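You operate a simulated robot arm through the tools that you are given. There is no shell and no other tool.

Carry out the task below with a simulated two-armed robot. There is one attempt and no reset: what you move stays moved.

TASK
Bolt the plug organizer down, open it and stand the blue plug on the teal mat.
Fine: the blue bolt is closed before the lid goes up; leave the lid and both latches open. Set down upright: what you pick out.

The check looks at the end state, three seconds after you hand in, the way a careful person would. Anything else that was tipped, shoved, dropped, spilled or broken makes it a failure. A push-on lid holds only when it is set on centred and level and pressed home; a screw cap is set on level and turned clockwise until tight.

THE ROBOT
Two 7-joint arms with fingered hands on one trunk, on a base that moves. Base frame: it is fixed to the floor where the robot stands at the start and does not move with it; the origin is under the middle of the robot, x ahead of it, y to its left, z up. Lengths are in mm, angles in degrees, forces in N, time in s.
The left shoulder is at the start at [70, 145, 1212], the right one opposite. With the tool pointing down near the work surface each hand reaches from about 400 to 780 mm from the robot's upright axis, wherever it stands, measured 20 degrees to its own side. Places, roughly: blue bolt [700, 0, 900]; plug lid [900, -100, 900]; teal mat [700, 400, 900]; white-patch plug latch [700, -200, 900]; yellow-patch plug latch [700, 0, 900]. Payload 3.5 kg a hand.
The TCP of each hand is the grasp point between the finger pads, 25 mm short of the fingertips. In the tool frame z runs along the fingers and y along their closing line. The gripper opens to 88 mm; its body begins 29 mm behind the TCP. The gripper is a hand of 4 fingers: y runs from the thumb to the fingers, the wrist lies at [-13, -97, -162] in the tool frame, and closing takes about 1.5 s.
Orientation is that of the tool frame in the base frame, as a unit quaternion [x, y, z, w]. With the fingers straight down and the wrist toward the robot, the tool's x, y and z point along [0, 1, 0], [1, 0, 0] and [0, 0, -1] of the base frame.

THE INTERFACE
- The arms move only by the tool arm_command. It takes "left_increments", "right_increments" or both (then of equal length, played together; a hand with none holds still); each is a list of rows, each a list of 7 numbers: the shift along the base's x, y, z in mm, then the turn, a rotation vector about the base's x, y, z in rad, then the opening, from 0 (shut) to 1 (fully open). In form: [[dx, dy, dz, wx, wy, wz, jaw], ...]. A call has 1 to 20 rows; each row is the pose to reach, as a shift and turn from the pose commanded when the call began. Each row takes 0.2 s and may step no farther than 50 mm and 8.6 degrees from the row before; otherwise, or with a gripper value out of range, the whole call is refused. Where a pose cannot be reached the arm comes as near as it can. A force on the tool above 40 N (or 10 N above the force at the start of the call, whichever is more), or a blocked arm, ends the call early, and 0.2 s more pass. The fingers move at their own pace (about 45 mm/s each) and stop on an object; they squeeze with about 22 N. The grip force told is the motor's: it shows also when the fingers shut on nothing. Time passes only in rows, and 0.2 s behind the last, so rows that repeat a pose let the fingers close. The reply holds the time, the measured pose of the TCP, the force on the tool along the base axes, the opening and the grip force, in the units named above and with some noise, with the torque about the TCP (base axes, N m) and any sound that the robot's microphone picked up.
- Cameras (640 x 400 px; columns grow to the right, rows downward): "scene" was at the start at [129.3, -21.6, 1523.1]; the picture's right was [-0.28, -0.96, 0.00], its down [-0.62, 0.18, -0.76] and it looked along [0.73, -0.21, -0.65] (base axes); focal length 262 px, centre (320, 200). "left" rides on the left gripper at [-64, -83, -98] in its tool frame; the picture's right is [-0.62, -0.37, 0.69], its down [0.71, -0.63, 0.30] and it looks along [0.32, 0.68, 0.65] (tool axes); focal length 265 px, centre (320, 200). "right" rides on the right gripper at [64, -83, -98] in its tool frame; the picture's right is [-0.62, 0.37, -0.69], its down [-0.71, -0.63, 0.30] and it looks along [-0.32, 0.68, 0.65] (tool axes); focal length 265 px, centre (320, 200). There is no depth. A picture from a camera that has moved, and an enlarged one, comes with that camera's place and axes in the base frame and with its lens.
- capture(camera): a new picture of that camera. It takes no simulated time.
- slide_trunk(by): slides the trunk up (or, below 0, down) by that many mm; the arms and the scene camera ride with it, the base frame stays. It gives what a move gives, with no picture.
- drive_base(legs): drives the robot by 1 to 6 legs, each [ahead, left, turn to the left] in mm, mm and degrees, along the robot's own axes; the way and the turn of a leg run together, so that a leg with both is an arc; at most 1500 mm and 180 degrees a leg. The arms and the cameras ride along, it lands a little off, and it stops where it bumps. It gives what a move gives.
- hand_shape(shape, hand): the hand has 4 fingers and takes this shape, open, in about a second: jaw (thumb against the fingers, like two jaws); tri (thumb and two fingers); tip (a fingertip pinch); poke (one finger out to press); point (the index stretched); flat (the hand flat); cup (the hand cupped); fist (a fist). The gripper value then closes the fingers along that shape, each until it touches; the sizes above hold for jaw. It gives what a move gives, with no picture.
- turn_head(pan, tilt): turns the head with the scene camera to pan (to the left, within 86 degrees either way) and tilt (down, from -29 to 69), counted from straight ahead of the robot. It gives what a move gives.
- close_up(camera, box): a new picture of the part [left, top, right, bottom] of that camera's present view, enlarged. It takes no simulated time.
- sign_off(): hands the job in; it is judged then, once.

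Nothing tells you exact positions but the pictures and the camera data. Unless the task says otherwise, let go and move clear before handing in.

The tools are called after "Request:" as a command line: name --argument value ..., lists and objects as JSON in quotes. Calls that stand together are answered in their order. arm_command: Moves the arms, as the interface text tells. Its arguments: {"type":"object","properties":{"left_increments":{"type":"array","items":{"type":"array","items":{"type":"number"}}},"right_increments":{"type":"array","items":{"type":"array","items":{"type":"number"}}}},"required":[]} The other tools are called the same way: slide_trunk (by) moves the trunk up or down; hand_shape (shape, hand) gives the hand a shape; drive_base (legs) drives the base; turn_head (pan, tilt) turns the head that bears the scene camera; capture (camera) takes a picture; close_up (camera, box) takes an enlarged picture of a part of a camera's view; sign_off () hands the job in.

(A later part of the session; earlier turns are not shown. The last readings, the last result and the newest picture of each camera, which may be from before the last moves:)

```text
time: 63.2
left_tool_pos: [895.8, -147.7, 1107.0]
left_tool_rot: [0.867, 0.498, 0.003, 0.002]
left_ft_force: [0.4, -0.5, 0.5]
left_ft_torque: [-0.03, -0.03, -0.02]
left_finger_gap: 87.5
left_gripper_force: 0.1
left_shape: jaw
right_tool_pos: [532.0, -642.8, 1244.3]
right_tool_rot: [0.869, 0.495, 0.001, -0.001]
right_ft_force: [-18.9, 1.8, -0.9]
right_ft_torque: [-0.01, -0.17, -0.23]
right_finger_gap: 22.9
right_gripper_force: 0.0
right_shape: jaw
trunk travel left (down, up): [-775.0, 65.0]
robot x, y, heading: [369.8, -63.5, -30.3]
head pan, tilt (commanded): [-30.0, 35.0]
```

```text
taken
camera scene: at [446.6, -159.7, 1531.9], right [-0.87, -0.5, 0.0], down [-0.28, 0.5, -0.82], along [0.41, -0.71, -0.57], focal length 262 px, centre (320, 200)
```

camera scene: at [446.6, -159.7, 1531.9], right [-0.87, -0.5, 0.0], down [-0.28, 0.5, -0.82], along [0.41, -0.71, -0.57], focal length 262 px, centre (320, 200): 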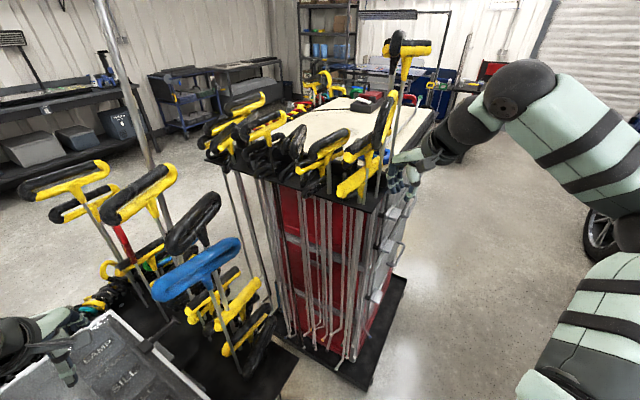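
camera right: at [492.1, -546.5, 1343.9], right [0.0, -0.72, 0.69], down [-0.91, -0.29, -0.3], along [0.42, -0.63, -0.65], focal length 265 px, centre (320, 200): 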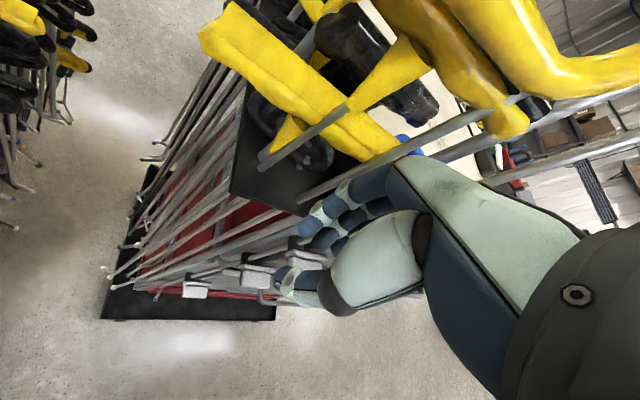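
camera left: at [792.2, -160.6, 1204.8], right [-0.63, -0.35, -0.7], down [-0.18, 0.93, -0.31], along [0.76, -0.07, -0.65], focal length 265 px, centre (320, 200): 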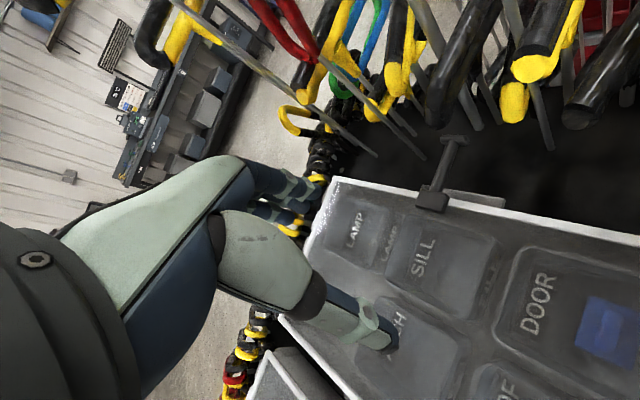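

The right fingers rest against a T-handle shaft on the cart. I'll back the right hand straight away from it (-x), then up a little.

Request:
arm_command --right_increments '[[-12, 0, 0, 0, 0, 0, 0.3], [-25, 0, 5, 0, 0, 0, 0.3], [-38, 0, 15, 0, 0, 0, 0.3], [-50, -5, 30, 0, 0, 0, 0.3], [-62, -10, 45, 0, 0, 0, 0.3], [-75, -15, 60, 0, 0, 0, 0.3]]'

Request:
capture --camera "right"

Request:
capture --camera "scene"

```text
time: 64.6
left_tool_pos: [898.9, -148.5, 1106.3]
left_tool_rot: [0.867, 0.498, 0.001, 0.0]
left_ft_force: [0.3, 0.4, -0.2]
left_ft_torque: [0.01, -0.02, -0.01]
left_finger_gap: 87.9
left_gripper_force: 0.0
left_shape: jaw
right_tool_pos: [512.3, -700.4, 1306.2]
right_tool_rot: [0.868, 0.497, 0.002, 0.002]
right_ft_force: [-3.9, -0.5, -0.9]
right_ft_torque: [0.05, -0.18, -0.06]
right_finger_gap: 26.4
right_gripper_force: 0.1
right_shape: jaw
right hand out of reach, approached as far as the arm can: row 1, 2, 3, 4, 5, 6
trunk travel left (down, up): [-775.0, 65.0]
robot x, y, heading: [371.1, -61.2, -29.9]
head pan, tilt (commanded): [-30.0, 35.0]
```

```text
taken
camera right: at [472.6, -603.5, 1404.1], right [0.0, -0.72, 0.69], down [-0.9, -0.3, -0.31], along [0.43, -0.63, -0.65], focal length 265 px, centre (320, 200)
```

right: 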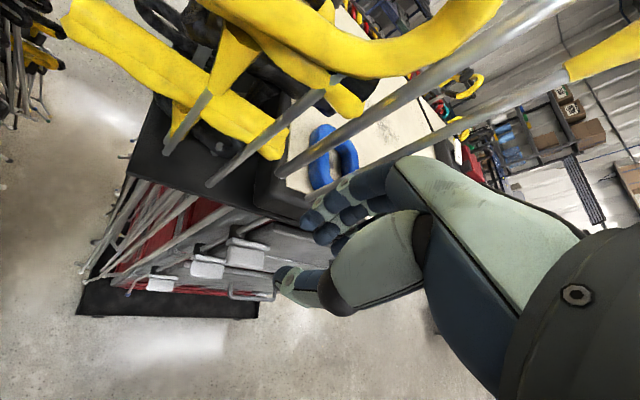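

```text
taken
camera scene: at [449.9, -162.0, 1531.7], right [-0.87, -0.5, 0.0], down [-0.28, 0.5, -0.82], along [0.41, -0.71, -0.57], focal length 262 px, centre (320, 200)
```

scene: 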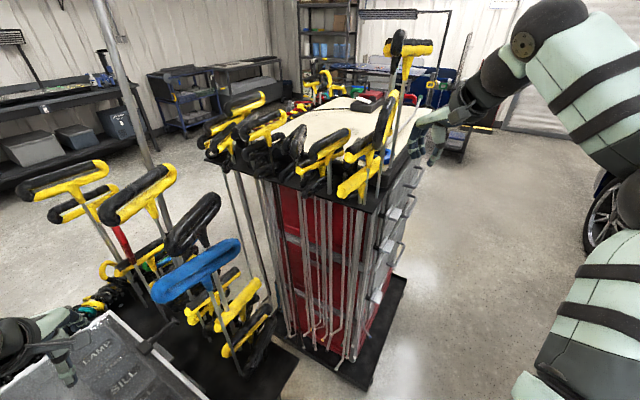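

The hand slid along but still lightly touches, limited by its wrist orientation. I'll yaw the hand clockwise to relax the wrist and draw it back from the cart, and close it into a smaller shape.

Request:
arm_command --right_increments '[[-10, 0, 0, 0, 0, -0.14, 0.1], [-20, 0, 0, 0, 0, -0.28, 0], [-35, 0, 0, 0, 0, -0.42, 0], [-50, 5, 0, 0, 0, -0.56, 0], [-70, 10, 0, 0, 0, -0.7, 0]]'

Request:
capture --camera "right"

Request:
capture --camera "scene"

```text
time: 65.8
left_tool_pos: [903.3, -146.9, 1104.5]
left_tool_rot: [0.867, 0.498, -0.001, 0.001]
left_ft_force: [1.1, 0.1, 0.4]
left_ft_torque: [0.04, 0.01, -0.02]
left_finger_gap: 87.9
left_gripper_force: 0.0
left_shape: jaw
right_tool_pos: [487.8, -738.1, 1319.1]
right_tool_rot: [0.986, 0.166, -0.001, -0.002]
right_ft_force: [0.3, -0.1, 1.1]
right_ft_torque: [-0.01, 0.01, 0.01]
right_finger_gap: 0.0
right_gripper_force: 22.0
right_shape: jaw
right hand out of reach, approached as far as the arm can: row 1, 2, 3, 4, 5
trunk travel left (down, up): [-775.0, 65.0]
robot x, y, heading: [369.9, -58.3, -30.1]
head pan, tilt (commanded): [-30.0, 35.0]
```

```text
taken
camera right: at [520.2, -640.7, 1418.8], right [-0.46, -0.55, 0.69], down [-0.88, 0.36, -0.3], along [-0.08, -0.75, -0.66], focal length 265 px, centre (320, 200)
```

right: 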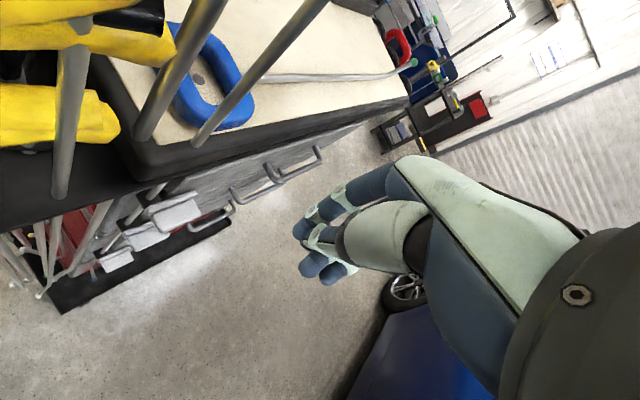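

```text
taken
camera scene: at [454.4, -159.8, 1531.4], right [-0.87, -0.5, 0.0], down [-0.28, 0.5, -0.82], along [0.41, -0.71, -0.57], focal length 262 px, centre (320, 200)
```

scene: 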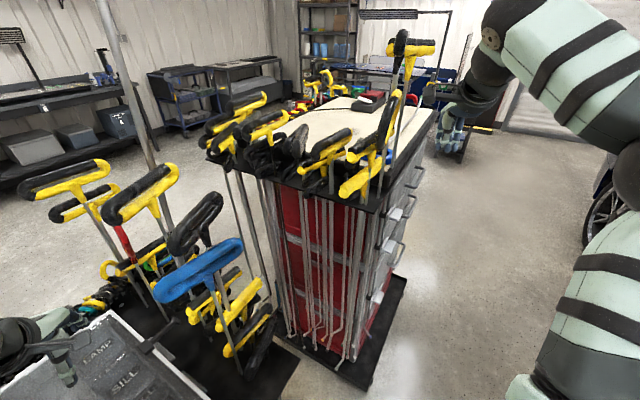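

No contact now, and the cart's handles look undisturbed. Back to the lid handle: I'll zoom the left camera on the rod and neighbouring T-handles.

Request:
close_up --camera "left" --box '[340, 60, 560, 260]'

Request:
turn_head --pan 18 --tilt 45

Request:
close_up --camera "scene" --box '[260, 90, 480, 320]'

```text
2.00 times, centred on (450, 160) of left
camera zoom: at [798.3, -160.6, 1202.5], right [-0.63, -0.35, -0.69], down [-0.18, 0.93, -0.3], along [0.75, -0.06, -0.65], focal length 531 px, centre (60, 280)
```

zoom: 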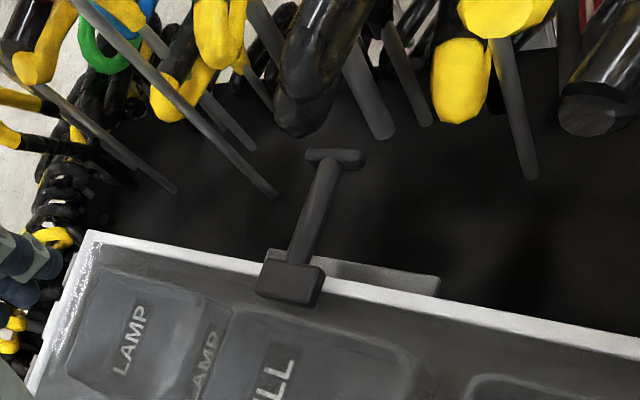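

```text
time: 67.0
left_tool_pos: [901.2, -147.2, 1104.5]
left_tool_rot: [0.868, 0.497, 0.0, 0.0]
left_ft_force: [-0.5, -0.5, 0.7]
left_ft_torque: [-0.03, -0.02, 0.02]
left_finger_gap: 87.8
left_gripper_force: 0.1
left_shape: jaw
right_tool_pos: [486.9, -738.7, 1318.9]
right_tool_rot: [0.986, 0.169, -0.001, -0.002]
right_ft_force: [0.4, -0.8, 0.1]
right_ft_torque: [0.0, -0.01, 0.02]
right_finger_gap: 0.0
right_gripper_force: 22.1
right_shape: jaw
trunk travel left (down, up): [-775.0, 65.0]
robot x, y, heading: [369.8, -62.6, -30.3]
head pan, tilt (commanded): [18.0, 45.0]
```

```text
1.74 times, centred on (370, 205) of scene
camera zoom: at [489.7, -101.0, 1516.6], right [-0.21, -0.98, 0.0], down [-0.69, 0.15, -0.71], along [0.69, -0.15, -0.71], focal length 455 px, centre (233, 191)
```

zoom: 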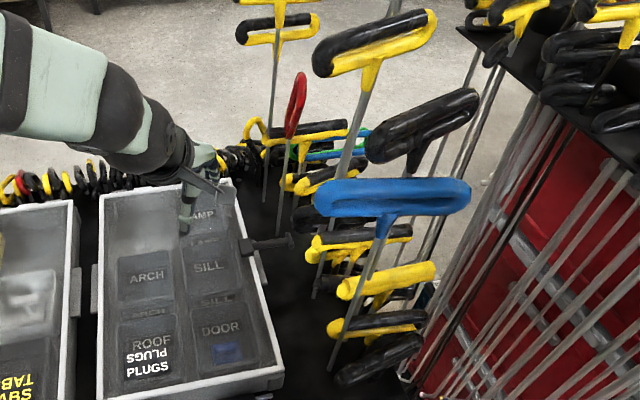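

The nearest T-handle ends look close to the rod, so I need better measurements. I'll zoom the scene camera tightly on that region.

Request:
close_up --camera "scene" --box '[360, 180, 450, 240]'

Request:
close_up --camera "scene" --box '[390, 150, 460, 310]'

```text
6.67 times, centred on (405, 210) of scene
camera zoom: at [489.7, -101.0, 1516.6], right [-0.21, -0.98, 0.0], down [-0.69, 0.15, -0.71], along [0.69, -0.15, -0.71], focal length 1745 px, centre (-247, 133)
```

zoom: 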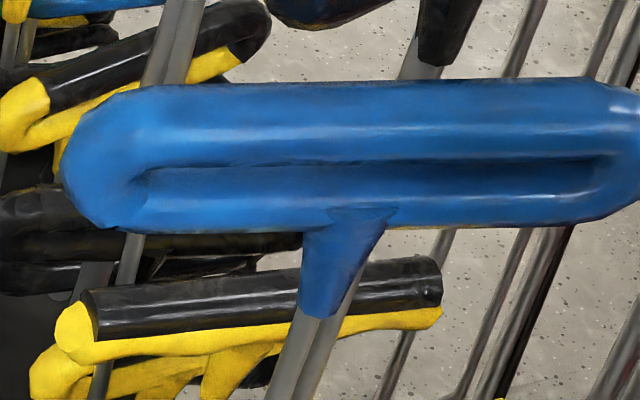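

```text
2.50 times, centred on (425, 230) of scene
camera zoom: at [489.7, -101.0, 1516.6], right [-0.21, -0.98, 0.0], down [-0.69, 0.15, -0.71], along [0.69, -0.15, -0.71], focal length 654 px, centre (58, 125)
```

zoom: 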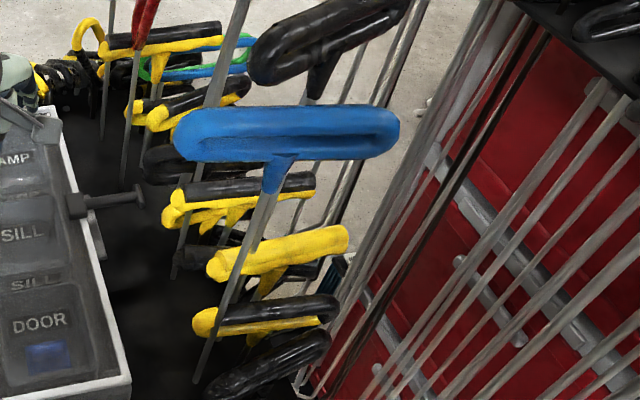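

Cross-checking two views puts the lid rod end near [914, -286, 946] and a black T-handle end at about [931, -290, 992], so I should grip the rod close to the lid. I'll try the fingertip pinch, which is narrower, and look at it.

Request:
hand_shape --hand "left" --shape "tip"

Request:
close_up --camera "left" --box '[200, 130, 440, 370]'

Request:
close_up --camera "scene" --box '[270, 120, 430, 280]'

```text
time: 67.9
left_tool_pos: [903.0, -147.5, 1103.3]
left_tool_rot: [0.867, 0.498, 0.0, 0.0]
left_ft_force: [-0.4, 0.0, -0.4]
left_ft_torque: [-0.02, 0.01, 0.0]
left_finger_gap: 88.0
left_gripper_force: 0.0
left_shape: tip
right_tool_pos: [486.3, -738.9, 1320.1]
right_tool_rot: [0.986, 0.168, -0.001, -0.002]
right_ft_force: [-0.2, 0.5, 0.4]
right_ft_torque: [0.02, -0.02, 0.0]
right_finger_gap: 0.0
right_gripper_force: 21.5
right_shape: jaw
trunk travel left (down, up): [-775.0, 65.0]
robot x, y, heading: [372.2, -61.5, -30.4]
head pan, tilt (commanded): [18.0, 45.0]
```

```text
1.67 times, centred on (320, 250) of left
camera zoom: at [797.9, -160.8, 1202.6], right [-0.63, -0.35, -0.69], down [-0.18, 0.93, -0.3], along [0.75, -0.06, -0.65], focal length 442 px, centre (320, 117)
```

zoom: 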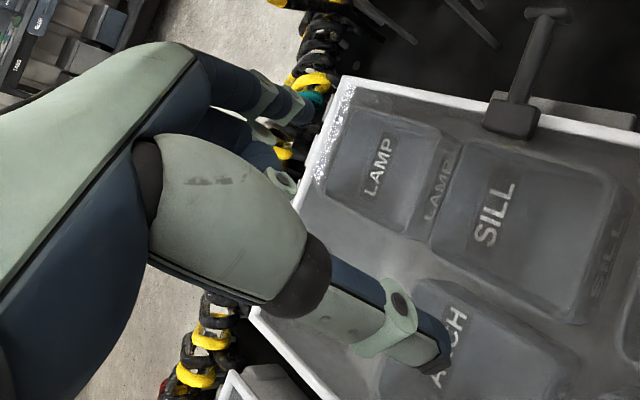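

```text
2.50 times, centred on (350, 200) of scene
camera zoom: at [489.7, -100.9, 1516.6], right [-0.21, -0.98, 0.0], down [-0.69, 0.15, -0.71], along [0.69, -0.15, -0.71], focal length 654 px, centre (245, 200)
```

zoom: 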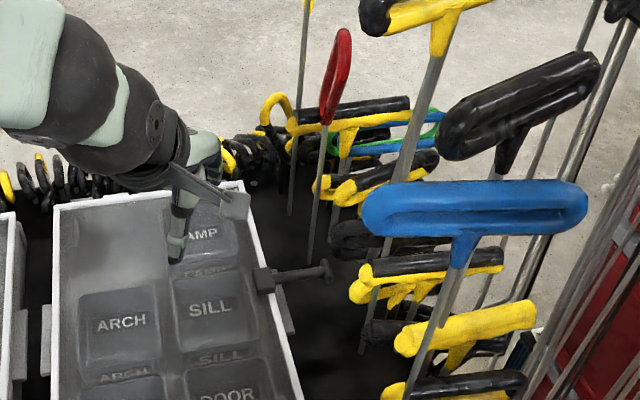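

The pinch is centred on the TCP with the other fingers folded away to the left, which suits the tight spot. I'll lower over the lid first, turning the closing line closer to the x axis, and then sidle right to the rod.

Request:
arm_command --left_increments '[[3, 0, -25, 0, 0, 0.1, 0.6], [6, -3, -50, 0, 0, 0.2, 0.6], [10, -6, -75, 0, 0, 0.3, 0.6], [15, -10, -100, 0, 0, 0.35, 0.6], [15, -12, -113, 0, 0, 0.35, 0.6]]'

Request:
capture --camera "left"

Request:
close_up --camera "scene" --box '[270, 120, 430, 280]'

```text
time: 69.1
left_tool_pos: [918.2, -159.5, 990.4]
left_tool_rot: [0.767, 0.642, 0.0, 0.001]
left_ft_force: [-0.5, 0.2, -0.7]
left_ft_torque: [0.01, -0.01, 0.0]
left_finger_gap: 53.4
left_gripper_force: 0.1
left_shape: tip
right_tool_pos: [487.8, -739.5, 1319.1]
right_tool_rot: [0.986, 0.167, -0.002, -0.001]
right_ft_force: [0.3, 0.9, 0.1]
right_ft_torque: [0.03, -0.04, -0.01]
right_finger_gap: 0.2
right_gripper_force: 21.7
right_shape: jaw
trunk travel left (down, up): [-775.0, 65.0]
robot x, y, heading: [369.9, -56.4, -30.3]
head pan, tilt (commanded): [18.0, 45.0]
```

```text
taken
camera left: at [824.7, -208.5, 1088.9], right [-0.47, -0.55, -0.69], down [-0.49, 0.81, -0.3], along [0.73, 0.2, -0.65], focal length 265 px, centre (320, 200)
```

left: 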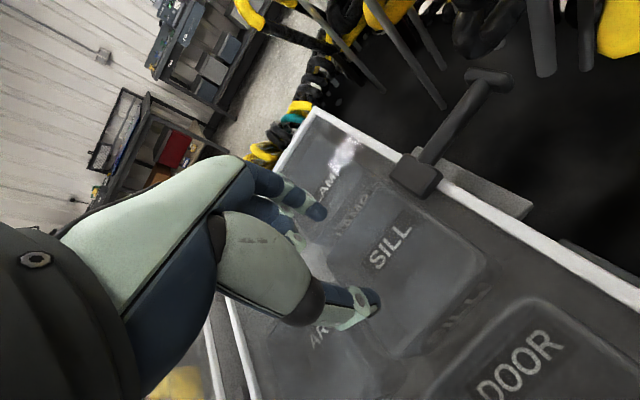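

```text
2.50 times, centred on (350, 200) of scene
camera zoom: at [490.1, -101.2, 1516.6], right [-0.21, -0.98, 0.0], down [-0.69, 0.15, -0.71], along [0.69, -0.15, -0.71], focal length 654 px, centre (245, 200)
```

zoom: 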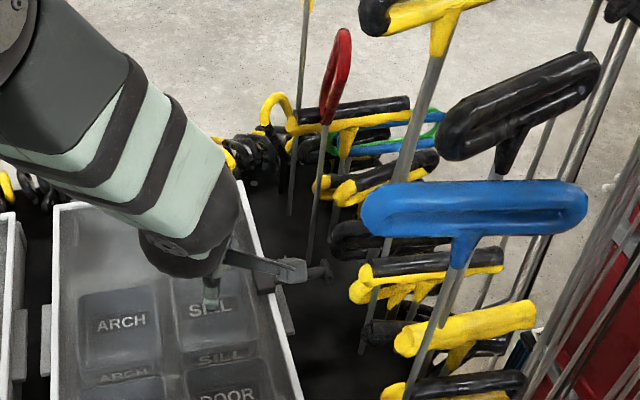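

I measure the rod axis near x 927, z 935. I'll slide right to y about -247 above the rod and check before descending.

Request:
arm_command --left_increments '[[3, -25, 0, 0, 0, 0, 0.6], [6, -50, 0, 0, 0, 0, 0.6], [9, -75, 0, 0, 0, 0, 0.6], [9, -87, -5, 0, 0, 0, 0.6]]'

Request:
capture --camera "left"

Request:
close_up --camera "scene" --box '[290, 130, 430, 270]'

```text
time: 70.1
left_tool_pos: [926.9, -245.6, 986.2]
left_tool_rot: [0.767, 0.641, 0.0, 0.0]
left_ft_force: [-0.5, 0.0, -0.4]
left_ft_torque: [-0.01, 0.01, 0.03]
left_finger_gap: 53.2
left_gripper_force: 0.0
left_shape: tip
right_tool_pos: [486.6, -739.1, 1318.7]
right_tool_rot: [0.986, 0.167, -0.002, -0.001]
right_ft_force: [-0.5, -0.2, -0.6]
right_ft_torque: [-0.01, 0.01, -0.02]
right_finger_gap: 0.0
right_gripper_force: 22.2
right_shape: jaw
trunk travel left (down, up): [-775.0, 65.0]
robot x, y, heading: [370.1, -60.5, -30.1]
head pan, tilt (commanded): [18.0, 45.0]
```

```text
taken
camera left: at [833.2, -294.4, 1084.4], right [-0.47, -0.54, -0.69], down [-0.49, 0.81, -0.3], along [0.73, 0.2, -0.65], focal length 265 px, centre (320, 200)
```

left: 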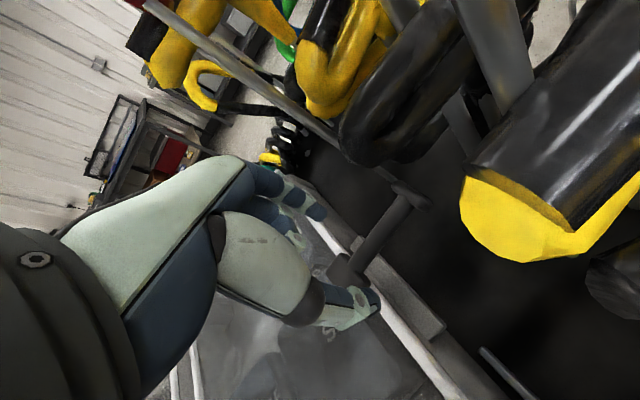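

```text
2.86 times, centred on (360, 200) of scene
camera zoom: at [489.8, -101.7, 1516.6], right [-0.21, -0.98, 0.0], down [-0.69, 0.15, -0.71], along [0.69, -0.15, -0.71], focal length 748 px, centre (206, 200)
```

zoom: 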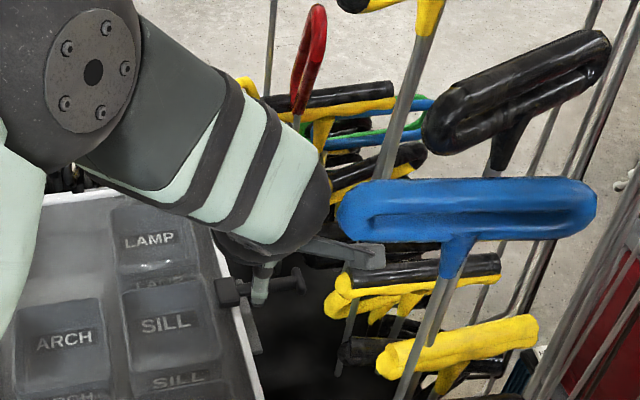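

The camera mount would come close to a T-handle end at this yaw. I'll turn the hand back to -30° yaw, which swings the mount to the left, then descend onto the rod.

Request:
arm_command --left_increments '[[0, 0, 0, 0, 0, -0.13, 0.6], [0, 0, 0, 0, 0, -0.26, 0.6], [0, 0, 0, 0, 0, -0.35, 0.6], [0, 0, -20, 0, 0, -0.35, 0.6]]'

Request:
capture --camera "left"

Request:
close_up --camera "scene" --box '[290, 130, 430, 270]'

```text
time: 71.1
left_tool_pos: [927.4, -244.9, 964.1]
left_tool_rot: [0.868, 0.497, 0.0, 0.0]
left_ft_force: [-0.2, -0.5, -0.2]
left_ft_torque: [0.02, 0.01, 0.01]
left_finger_gap: 52.9
left_gripper_force: 0.1
left_shape: tip
right_tool_pos: [486.4, -738.3, 1318.9]
right_tool_rot: [0.986, 0.167, -0.001, -0.001]
right_ft_force: [-0.6, -0.4, -0.9]
right_ft_torque: [0.0, 0.01, -0.02]
right_finger_gap: 0.3
right_gripper_force: 22.3
right_shape: jaw
trunk travel left (down, up): [-775.0, 65.0]
robot x, y, heading: [365.9, -62.0, -30.3]
head pan, tilt (commanded): [18.0, 45.0]
```

```text
taken
camera left: at [823.3, -259.3, 1063.9], right [-0.63, -0.35, -0.69], down [-0.18, 0.93, -0.3], along [0.75, -0.07, -0.65], focal length 265 px, centre (320, 200)
```

left: 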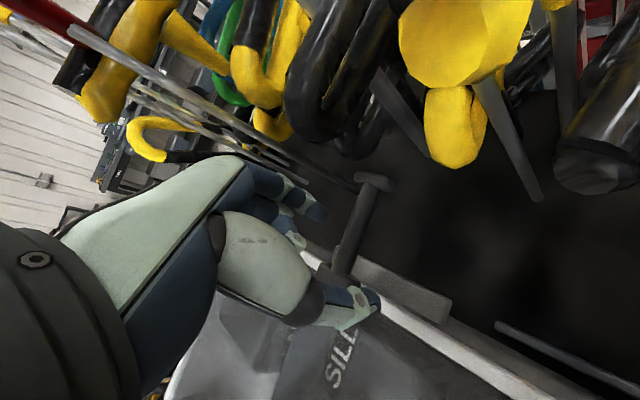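

```text
2.86 times, centred on (360, 200) of scene
camera zoom: at [490.5, -101.4, 1516.5], right [-0.21, -0.98, 0.0], down [-0.69, 0.15, -0.71], along [0.69, -0.15, -0.71], focal length 748 px, centre (206, 200)
```

zoom: 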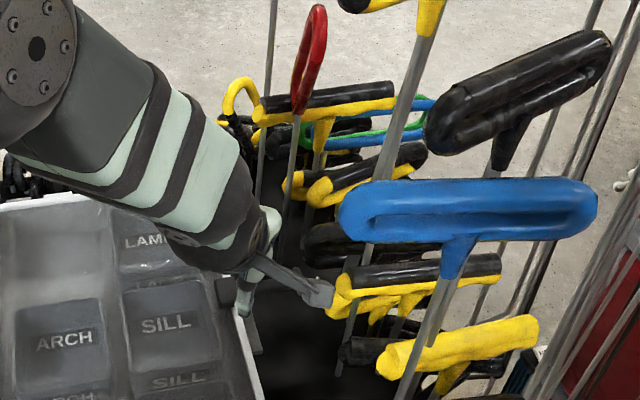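

The rod passes through the middle of the open pinch and the mount clears the T-handle by about 50 mm. I'll descend 20 mm and close.

Request:
arm_command --left_increments '[[0, 0, -10, 0, 0, 0, 0.6], [0, 0, -20, 0, 0, 0, 0.6], [0, 0, -20, 0, 0, 0, 0.2], [0, 0, -20, 0, 0, 0, 0], [0, 0, -20, 0, 0, 0, 0], [0, 0, -20, 0, 0, 0, 0], [0, 0, -20, 0, 0, 0, 0], [0, 0, -20, 0, 0, 0, 0]]'

Request:
close_up --camera "left" --box '[240, 140, 460, 340]'

```text
time: 72.9
left_tool_pos: [927.8, -246.3, 945.2]
left_tool_rot: [0.867, 0.498, 0.0, 0.001]
left_ft_force: [10.6, -3.4, 6.4]
left_ft_torque: [-0.12, -0.24, 0.05]
left_finger_gap: 17.8
left_gripper_force: 22.2
left_shape: tip
right_tool_pos: [488.5, -740.4, 1319.4]
right_tool_rot: [0.986, 0.167, -0.001, -0.001]
right_ft_force: [0.0, -0.3, 0.2]
right_ft_torque: [-0.02, 0.03, -0.05]
right_finger_gap: 0.0
right_gripper_force: 22.1
right_shape: jaw
trunk travel left (down, up): [-775.0, 65.0]
robot x, y, heading: [366.5, -62.8, -30.3]
head pan, tilt (commanded): [18.0, 45.0]
```

```text
2.00 times, centred on (350, 240) of left
camera zoom: at [824.3, -260.0, 1043.9], right [-0.63, -0.35, -0.69], down [-0.18, 0.93, -0.31], along [0.75, -0.06, -0.65], focal length 531 px, centre (260, 120)
```

zoom: 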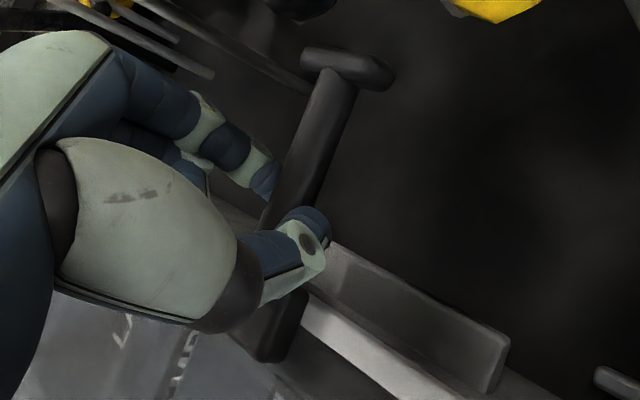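

The pinch holds the rod (18 mm gap, 22 N). I'll start lifting slowly along an arc about the lid's back hinge, watching forces.

Request:
arm_command --left_increments '[[3, 0, 5, 0, 0, 0, 0], [4, 0, 12, 0, 0, 0, 0], [5, 0, 19, 0, 0, 0, 0], [7, 0, 26, 0, 0, 0, 0]]'

Request:
close_up --camera "scene" --box '[230, 130, 430, 350]'

Request:
capture --camera "left"

```text
time: 73.9
left_tool_pos: [932.7, -247.0, 971.9]
left_tool_rot: [0.868, 0.497, -0.001, 0.001]
left_ft_force: [0.0, -0.4, -1.0]
left_ft_torque: [0.03, 0.04, -0.01]
left_finger_gap: 15.1
left_gripper_force: 21.9
left_shape: tip
right_tool_pos: [486.9, -738.6, 1319.5]
right_tool_rot: [0.986, 0.168, -0.001, -0.002]
right_ft_force: [0.4, -0.5, 0.4]
right_ft_torque: [-0.03, -0.01, 0.01]
right_finger_gap: 0.0
right_gripper_force: 22.3
right_shape: jaw
trunk travel left (down, up): [-775.0, 65.0]
robot x, y, heading: [368.7, -60.4, -30.3]
head pan, tilt (commanded): [18.0, 45.0]
```

```text
1.82 times, centred on (330, 240) of scene
camera zoom: at [489.6, -100.8, 1516.7], right [-0.21, -0.98, 0.0], down [-0.69, 0.15, -0.71], along [0.69, -0.15, -0.71], focal length 476 px, centre (302, 127)
```

zoom: 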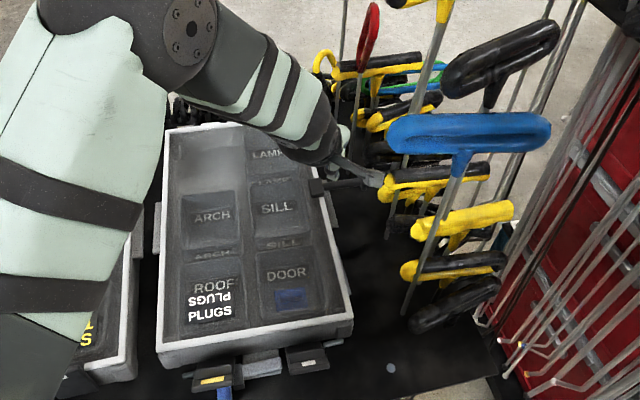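

```text
taken
camera left: at [829.4, -260.5, 1071.4], right [-0.63, -0.35, -0.69], down [-0.18, 0.93, -0.31], along [0.75, -0.07, -0.65], focal length 265 px, centre (320, 200)
```

left: 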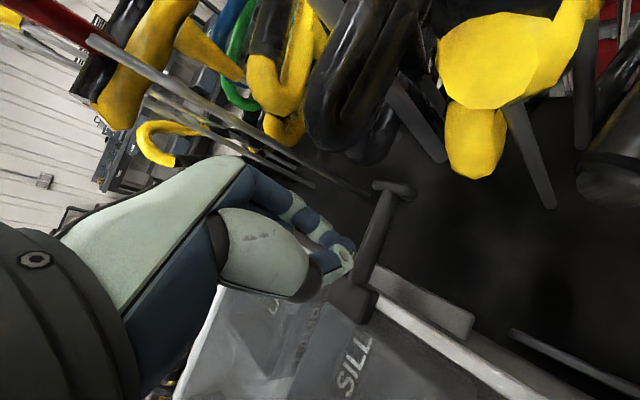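

The pinch slipped off the top of the rod, so the lid stayed shut. I'll reopen, go about 15 mm deeper, and grip again.

Request:
arm_command --left_increments '[[0, 0, 8, 0, 0, 0, 0.6], [0, 0, 8, 0, 0, 0, 0.6], [-2, 0, -8, 0, 0, 0, 0.6], [-3, 0, -24, 0, 0, 0, 0.6], [-3, 0, -36, 0, 0, 0, 0.6], [-3, 0, -43, 0, 0, 0, 0.6]]'

Request:
close_up --camera "left" --box '[240, 140, 460, 340]'

```text
time: 75.1
left_tool_pos: [934.3, -250.7, 948.1]
left_tool_rot: [0.867, 0.498, 0.005, 0.016]
left_ft_force: [-1.9, -0.7, 15.4]
left_ft_torque: [0.37, 0.55, 0.02]
left_finger_gap: 54.4
left_gripper_force: 0.1
left_shape: tip
right_tool_pos: [483.0, -736.7, 1321.0]
right_tool_rot: [0.986, 0.167, 0.001, -0.001]
right_ft_force: [0.7, 0.0, -0.4]
right_ft_torque: [0.02, -0.01, 0.01]
right_finger_gap: 0.0
right_gripper_force: 22.7
right_shape: jaw
trunk travel left (down, up): [-775.0, 65.0]
robot x, y, heading: [368.1, -58.8, -30.2]
head pan, tilt (commanded): [18.0, 45.0]
stopped in row 6 (left hand): the force on the tool passed its limit at 46 N (the readings are from after the stop); the commanded pose is now the measured one
```

```text
2.00 times, centred on (350, 240) of left
camera zoom: at [827.9, -262.6, 1044.3], right [-0.61, -0.36, -0.7], down [-0.18, 0.93, -0.33], along [0.77, -0.08, -0.64], focal length 531 px, centre (260, 120)
```

zoom: 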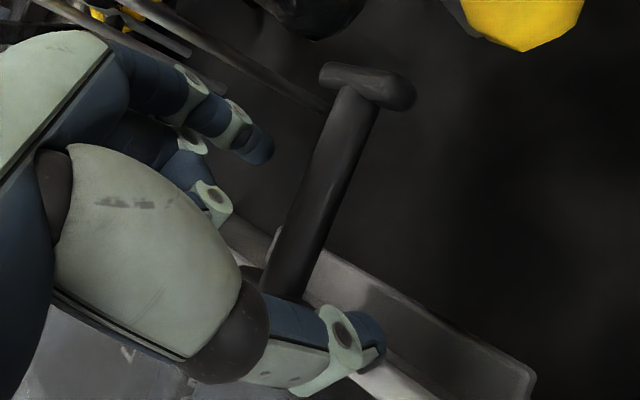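

The thumb came down on the lid rim. I'll rise, shift slightly right and forward with a narrower opening, then descend again beside the block.

Request:
arm_command --left_increments '[[0, 0, 12, 0, -0.015, 0, 0.5], [-1, -2, 20, 0, -0.03, 0, 0.42], [-2, -4, 20, 0, -0.03, 0, 0.42], [-2, -4, 20, 0, -0.03, 0, 0.42]]'

Request:
close_up --camera "left" --box '[240, 140, 460, 340]'

```text
time: 76.1
left_tool_pos: [933.6, -255.5, 964.2]
left_tool_rot: [0.867, 0.498, 0.016, 0.019]
left_ft_force: [0.1, 0.2, 0.9]
left_ft_torque: [0.01, -0.03, -0.02]
left_finger_gap: 37.5
left_gripper_force: 0.1
left_shape: tip
right_tool_pos: [487.5, -739.5, 1319.1]
right_tool_rot: [0.986, 0.168, -0.001, -0.002]
right_ft_force: [-0.2, 0.3, 0.5]
right_ft_torque: [0.01, -0.01, 0.0]
right_finger_gap: 0.0
right_gripper_force: 22.1
right_shape: jaw
trunk travel left (down, up): [-775.0, 65.0]
robot x, y, heading: [367.9, -58.8, -30.3]
head pan, tilt (commanded): [18.0, 45.0]
```

```text
2.00 times, centred on (350, 240) of left
camera zoom: at [824.8, -266.0, 1058.4], right [-0.6, -0.36, -0.72], down [-0.17, 0.93, -0.33], along [0.78, -0.07, -0.62], focal length 531 px, centre (260, 120)
```

zoom: 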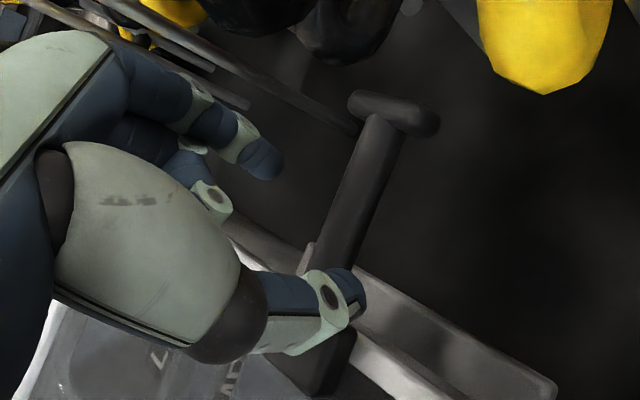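

My small rotation went the wrong way; I'll undo the tilt and then descend gradually with the narrower opening.

Request:
arm_command --left_increments '[[0, 0, 0, 0.017, 0.047, 0, 0.42], [0, 0, -10, 0.017, 0.047, 0, 0.42], [0, 0, -20, 0.017, 0.047, 0, 0.42]]'

Request:
close_up --camera "left" --box '[240, 140, 460, 340]'

```text
time: 76.9
left_tool_pos: [932.1, -254.2, 943.6]
left_tool_rot: [0.867, 0.499, 0.0, -0.001]
left_ft_force: [0.5, -0.6, 0.3]
left_ft_torque: [-0.01, 0.01, -0.04]
left_finger_gap: 37.5
left_gripper_force: 0.1
left_shape: tip
right_tool_pos: [487.7, -739.2, 1319.5]
right_tool_rot: [0.986, 0.168, -0.001, -0.002]
right_ft_force: [-0.2, 0.7, -0.3]
right_ft_torque: [-0.04, 0.01, 0.0]
right_finger_gap: 0.0
right_gripper_force: 22.0
right_shape: jaw
trunk travel left (down, up): [-775.0, 65.0]
robot x, y, heading: [370.7, -61.5, -30.3]
head pan, tilt (commanded): [18.0, 45.0]
```

```text
2.00 times, centred on (350, 240) of left
camera zoom: at [829.1, -268.0, 1043.0], right [-0.63, -0.35, -0.69], down [-0.19, 0.93, -0.3], along [0.75, -0.06, -0.66], focal length 531 px, centre (260, 120)
```

zoom: 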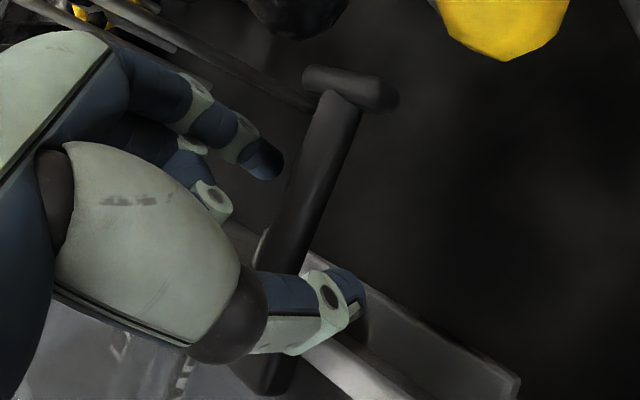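

No contact this time. I'll go down another 12 mm and close the pinch on the rod.

Request:
arm_command --left_increments '[[0, 0, -6, 0, 0, 0, 0.42], [0, 0, -12, 0, 0, 0, 0.42], [0, 0, -12, 0, 0, 0, 0.2], [0, 0, -12, 0, 0, 0, 0], [0, 0, -12, 0, 0, 0, 0], [0, 0, -12, 0, 0, 0, 0], [0, 0, -12, 0, 0, 0, 0]]'

Request:
close_up --camera "left" --box '[240, 140, 460, 340]'

```text
time: 78.5
left_tool_pos: [935.3, -255.7, 930.2]
left_tool_rot: [0.867, 0.499, 0.0, -0.001]
left_ft_force: [9.6, -4.3, 0.5]
left_ft_torque: [-0.05, -0.06, 0.1]
left_finger_gap: 10.2
left_gripper_force: 21.9
left_shape: tip
right_tool_pos: [489.6, -740.2, 1318.9]
right_tool_rot: [0.986, 0.168, -0.003, -0.001]
right_ft_force: [0.1, -0.3, 0.9]
right_ft_torque: [0.0, 0.01, 0.03]
right_finger_gap: 0.0
right_gripper_force: 22.1
right_shape: jaw
trunk travel left (down, up): [-775.0, 65.0]
robot x, y, heading: [365.7, -59.5, -30.5]
head pan, tilt (commanded): [18.0, 45.0]
```

```text
2.00 times, centred on (350, 240) of left
camera zoom: at [831.9, -269.6, 1029.8], right [-0.63, -0.35, -0.69], down [-0.19, 0.93, -0.3], along [0.75, -0.06, -0.66], focal length 531 px, centre (260, 120)
```

zoom: 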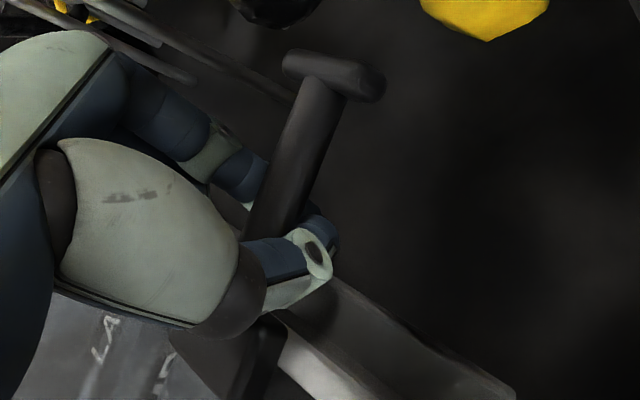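

Now the rod is solidly between thumb and index. I'll lift slowly again along the hinge arc.

Request:
arm_command --left_increments '[[2, 0, 5, 0, 0, 0, 0], [3, 0, 11, 0, 0, 0, 0], [4, 0, 17, 0, 0, 0, 0], [6, 0, 23, 0, 0, 0, 0], [8, 0, 29, 0, 0, 0, 0]]'

Request:
close_up --camera "scene" --box '[230, 130, 430, 350]'

Request:
close_up --camera "left" --box '[240, 140, 460, 340]'

```text
time: 79.7
left_tool_pos: [940.8, -254.1, 960.0]
left_tool_rot: [0.867, 0.498, -0.001, -0.002]
left_ft_force: [-2.2, -0.7, -0.1]
left_ft_torque: [0.01, 0.06, 0.1]
left_finger_gap: 10.9
left_gripper_force: 21.9
left_shape: tip
right_tool_pos: [486.9, -738.5, 1319.2]
right_tool_rot: [0.986, 0.168, -0.001, -0.001]
right_ft_force: [-0.2, 0.4, -0.9]
right_ft_torque: [-0.01, 0.05, -0.01]
right_finger_gap: 0.0
right_gripper_force: 21.4
right_shape: jaw
trunk travel left (down, up): [-775.0, 65.0]
robot x, y, heading: [367.3, -61.6, -30.4]
head pan, tilt (commanded): [18.0, 45.0]
```

```text
1.82 times, centred on (330, 240) of scene
camera zoom: at [490.0, -101.3, 1516.6], right [-0.21, -0.98, 0.0], down [-0.69, 0.15, -0.71], along [0.69, -0.15, -0.71], focal length 476 px, centre (302, 127)
```

zoom: 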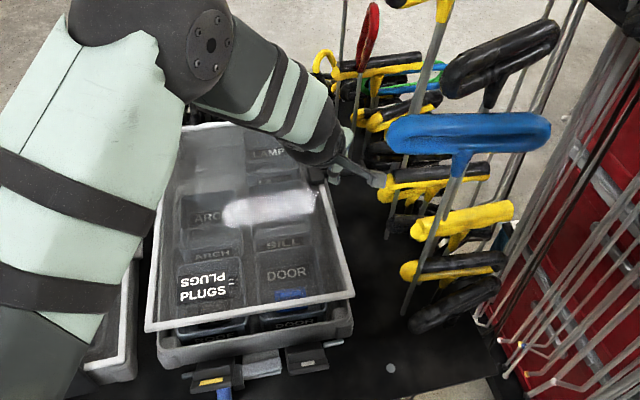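

```text
2.00 times, centred on (350, 240) of left
camera zoom: at [836.9, -268.6, 1058.5], right [-0.63, -0.35, -0.69], down [-0.19, 0.94, -0.3], along [0.75, -0.06, -0.66], focal length 531 px, centre (260, 120)
```

zoom: 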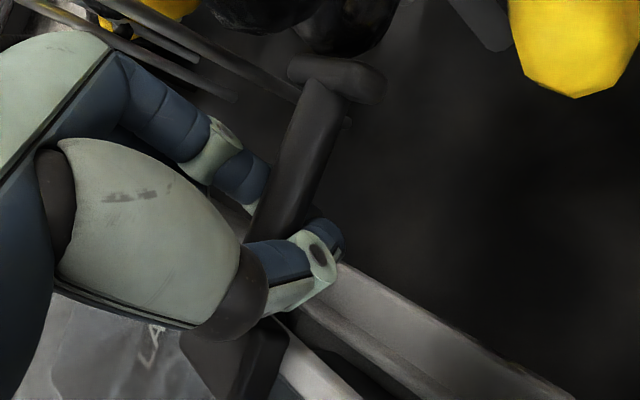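

The lid is lifting off the box front with very little force. I'll continue along the arc in small steps.

Request:
arm_command --left_increments '[[2.5, 0, 10, 0, 0, 0, 0], [5.5, 0, 20, 0, 0, 0, 0], [9.5, 0, 30, 0, 0, 0, 0], [14, 0, 39, 0, 0, 0, 0], [19, 0, 48, 0, 0, 0, 0], [24, 0, 57, 0, 0, 0, 0]]'

Request:
capture --camera "scene"

Request:
close_up --camera "left" --box '[240, 100, 480, 340]'

```text
time: 81.1
left_tool_pos: [966.6, -254.3, 1016.7]
left_tool_rot: [0.867, 0.499, -0.001, -0.001]
left_ft_force: [0.8, -1.6, 0.4]
left_ft_torque: [0.06, 0.01, 0.09]
left_finger_gap: 10.7
left_gripper_force: 22.1
left_shape: tip
right_tool_pos: [490.0, -739.1, 1319.3]
right_tool_rot: [0.986, 0.168, -0.002, -0.002]
right_ft_force: [0.0, -0.1, -0.2]
right_ft_torque: [0.02, 0.0, 0.0]
right_finger_gap: 0.1
right_gripper_force: 22.0
right_shape: jaw
trunk travel left (down, up): [-775.0, 65.0]
robot x, y, heading: [367.5, -61.4, -30.1]
head pan, tilt (commanded): [18.0, 45.0]
```

```text
taken
camera scene: at [491.9, -101.9, 1516.4], right [-0.21, -0.98, 0.0], down [-0.69, 0.15, -0.71], along [0.69, -0.15, -0.71], focal length 262 px, centre (320, 200)
```

scene: 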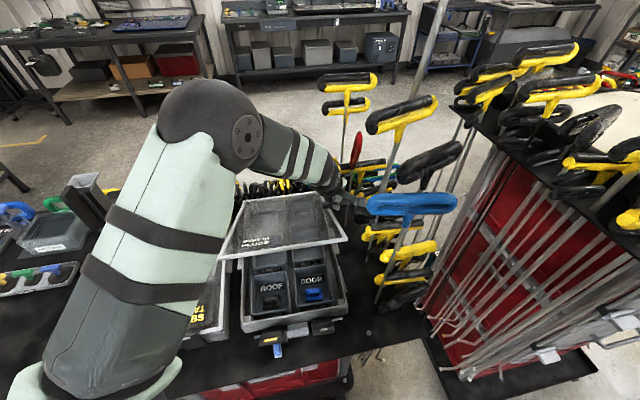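

```text
1.67 times, centred on (360, 220) of left
camera zoom: at [863.1, -268.4, 1116.2], right [-0.63, -0.35, -0.69], down [-0.19, 0.94, -0.3], along [0.75, -0.06, -0.66], focal length 442 px, centre (253, 167)
```

zoom: 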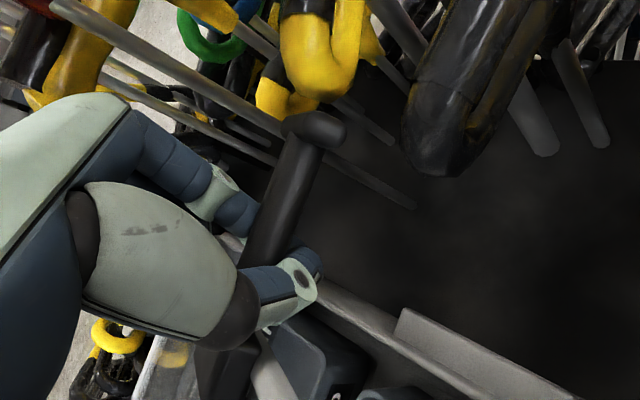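

The lid is about a third open and I can see inside. I'll zoom in on the compartments' contents.

Request:
close_up --camera "scene" --box '[220, 190, 360, 330]'

Request:
close_up --camera "scene" --box '[340, 140, 400, 200]'

```text
2.86 times, centred on (290, 260) of scene
camera zoom: at [491.9, -101.9, 1516.4], right [-0.21, -0.98, 0.0], down [-0.69, 0.15, -0.71], along [0.69, -0.15, -0.71], focal length 748 px, centre (406, 29)
```

zoom: 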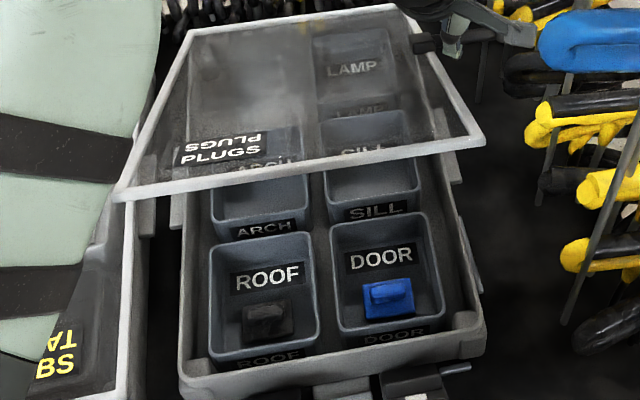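

```text
6.67 times, centred on (370, 170) of scene
camera zoom: at [491.9, -101.9, 1516.4], right [-0.21, -0.98, 0.0], down [-0.69, 0.15, -0.71], along [0.69, -0.15, -0.71], focal length 1745 px, centre (-13, 400)
```

zoom: 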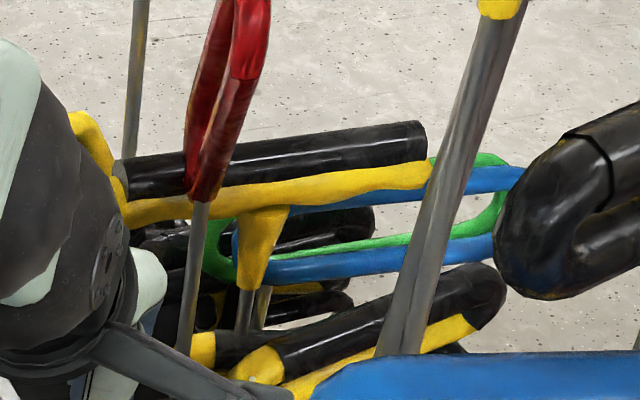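

Inside, the DOOR cup holds the blue plug with a knobbed top; ROOF holds a black one. I'll raise the lid a bit more and then check whether it stays up by itself.

Request:
arm_command --left_increments '[[5.5, 0, 8.5, 0, 0, 0, 0], [11, 0, 16.5, 0, 0, 0, 0], [18, 0, 24, 0, 0, 0, 0], [25.5, 0, 31.3, 0, 0, 0, 0]]'

Request:
capture --camera "scene"

Request:
close_up --camera "left" --box '[240, 100, 480, 340]'

```text
time: 82.1
left_tool_pos: [992.5, -254.0, 1047.7]
left_tool_rot: [0.867, 0.498, -0.002, -0.001]
left_ft_force: [0.9, -1.5, -7.8]
left_ft_torque: [0.04, 0.01, 0.08]
left_finger_gap: 10.8
left_gripper_force: 22.2
left_shape: tip
right_tool_pos: [489.1, -738.9, 1318.7]
right_tool_rot: [0.986, 0.168, -0.001, -0.002]
right_ft_force: [-0.4, 0.3, 0.0]
right_ft_torque: [0.05, -0.01, 0.01]
right_finger_gap: 0.0
right_gripper_force: 22.1
right_shape: jaw
trunk travel left (down, up): [-775.0, 65.0]
robot x, y, heading: [366.3, -57.9, -30.3]
head pan, tilt (commanded): [18.0, 45.0]
```

```text
taken
camera scene: at [491.6, -101.8, 1516.4], right [-0.21, -0.98, 0.0], down [-0.69, 0.15, -0.71], along [0.69, -0.15, -0.71], focal length 262 px, centre (320, 200)
```

scene: 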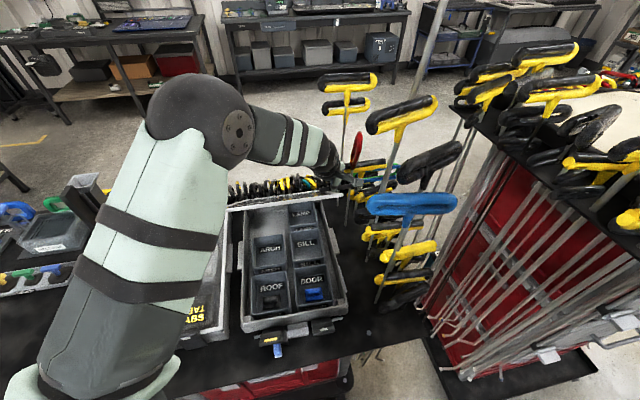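

```text
1.67 times, centred on (360, 220) of left
camera zoom: at [888.4, -268.8, 1147.7], right [-0.63, -0.35, -0.69], down [-0.19, 0.93, -0.3], along [0.75, -0.06, -0.66], focal length 442 px, centre (253, 167)
```

zoom: 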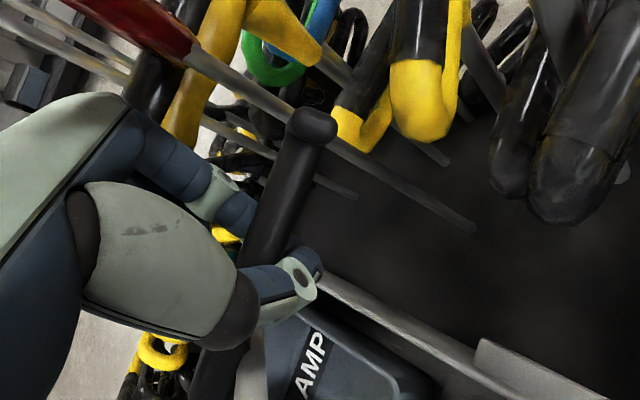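

The lid is near 48°, pulling down with about 8 N. The rod end will pass close to the red T-handle's shaft near [1020, -304], so I'll proceed in small steps.

Request:
arm_command --left_increments '[[4, 0, 3.5, 0, 0, 0, 0], [8, 0, 7, 0, 0, 0, 0], [12, 0, 10, 0, 0, 0, 0], [16, 0, 13, 0, 0, 0, 0]]'

Request:
close_up --camera "left" --box '[240, 100, 480, 340]'

Request:
close_up --camera "scene" --box '[220, 130, 400, 290]'

```text
time: 83.1
left_tool_pos: [1007.7, -255.1, 1062.2]
left_tool_rot: [0.867, 0.498, -0.001, -0.001]
left_ft_force: [-0.9, -0.8, -7.2]
left_ft_torque: [0.04, 0.03, 0.07]
left_finger_gap: 10.6
left_gripper_force: 21.8
left_shape: tip
right_tool_pos: [489.1, -739.7, 1319.1]
right_tool_rot: [0.986, 0.169, -0.001, -0.002]
right_ft_force: [-0.2, -0.2, 0.0]
right_ft_torque: [0.01, 0.02, 0.02]
right_finger_gap: 0.0
right_gripper_force: 22.3
right_shape: jaw
trunk travel left (down, up): [-775.0, 65.0]
robot x, y, heading: [365.3, -61.5, -30.3]
head pan, tilt (commanded): [18.0, 45.0]
```

```text
1.67 times, centred on (360, 220) of left
camera zoom: at [904.4, -269.0, 1160.8], right [-0.63, -0.35, -0.69], down [-0.19, 0.93, -0.3], along [0.75, -0.06, -0.66], focal length 442 px, centre (253, 167)
```

zoom: 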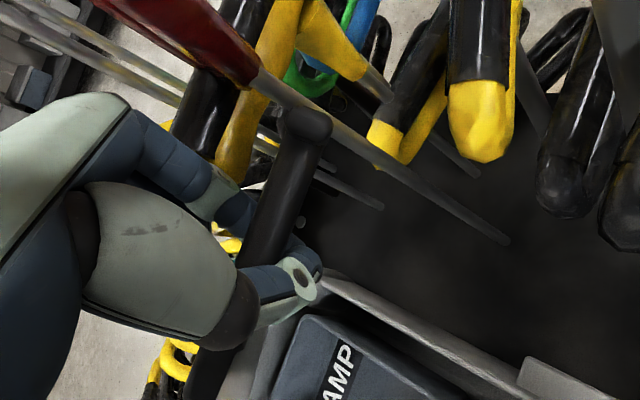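

```text
2.50 times, centred on (310, 210) of scene
camera zoom: at [491.4, -101.5, 1516.4], right [-0.21, -0.98, 0.0], down [-0.69, 0.15, -0.71], along [0.69, -0.15, -0.71], focal length 654 px, centre (345, 175)
```

zoom: 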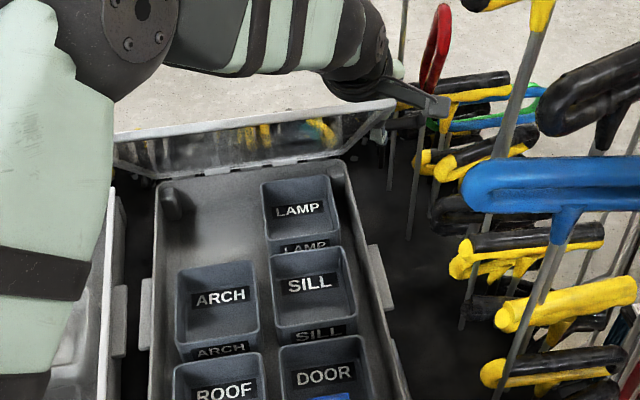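

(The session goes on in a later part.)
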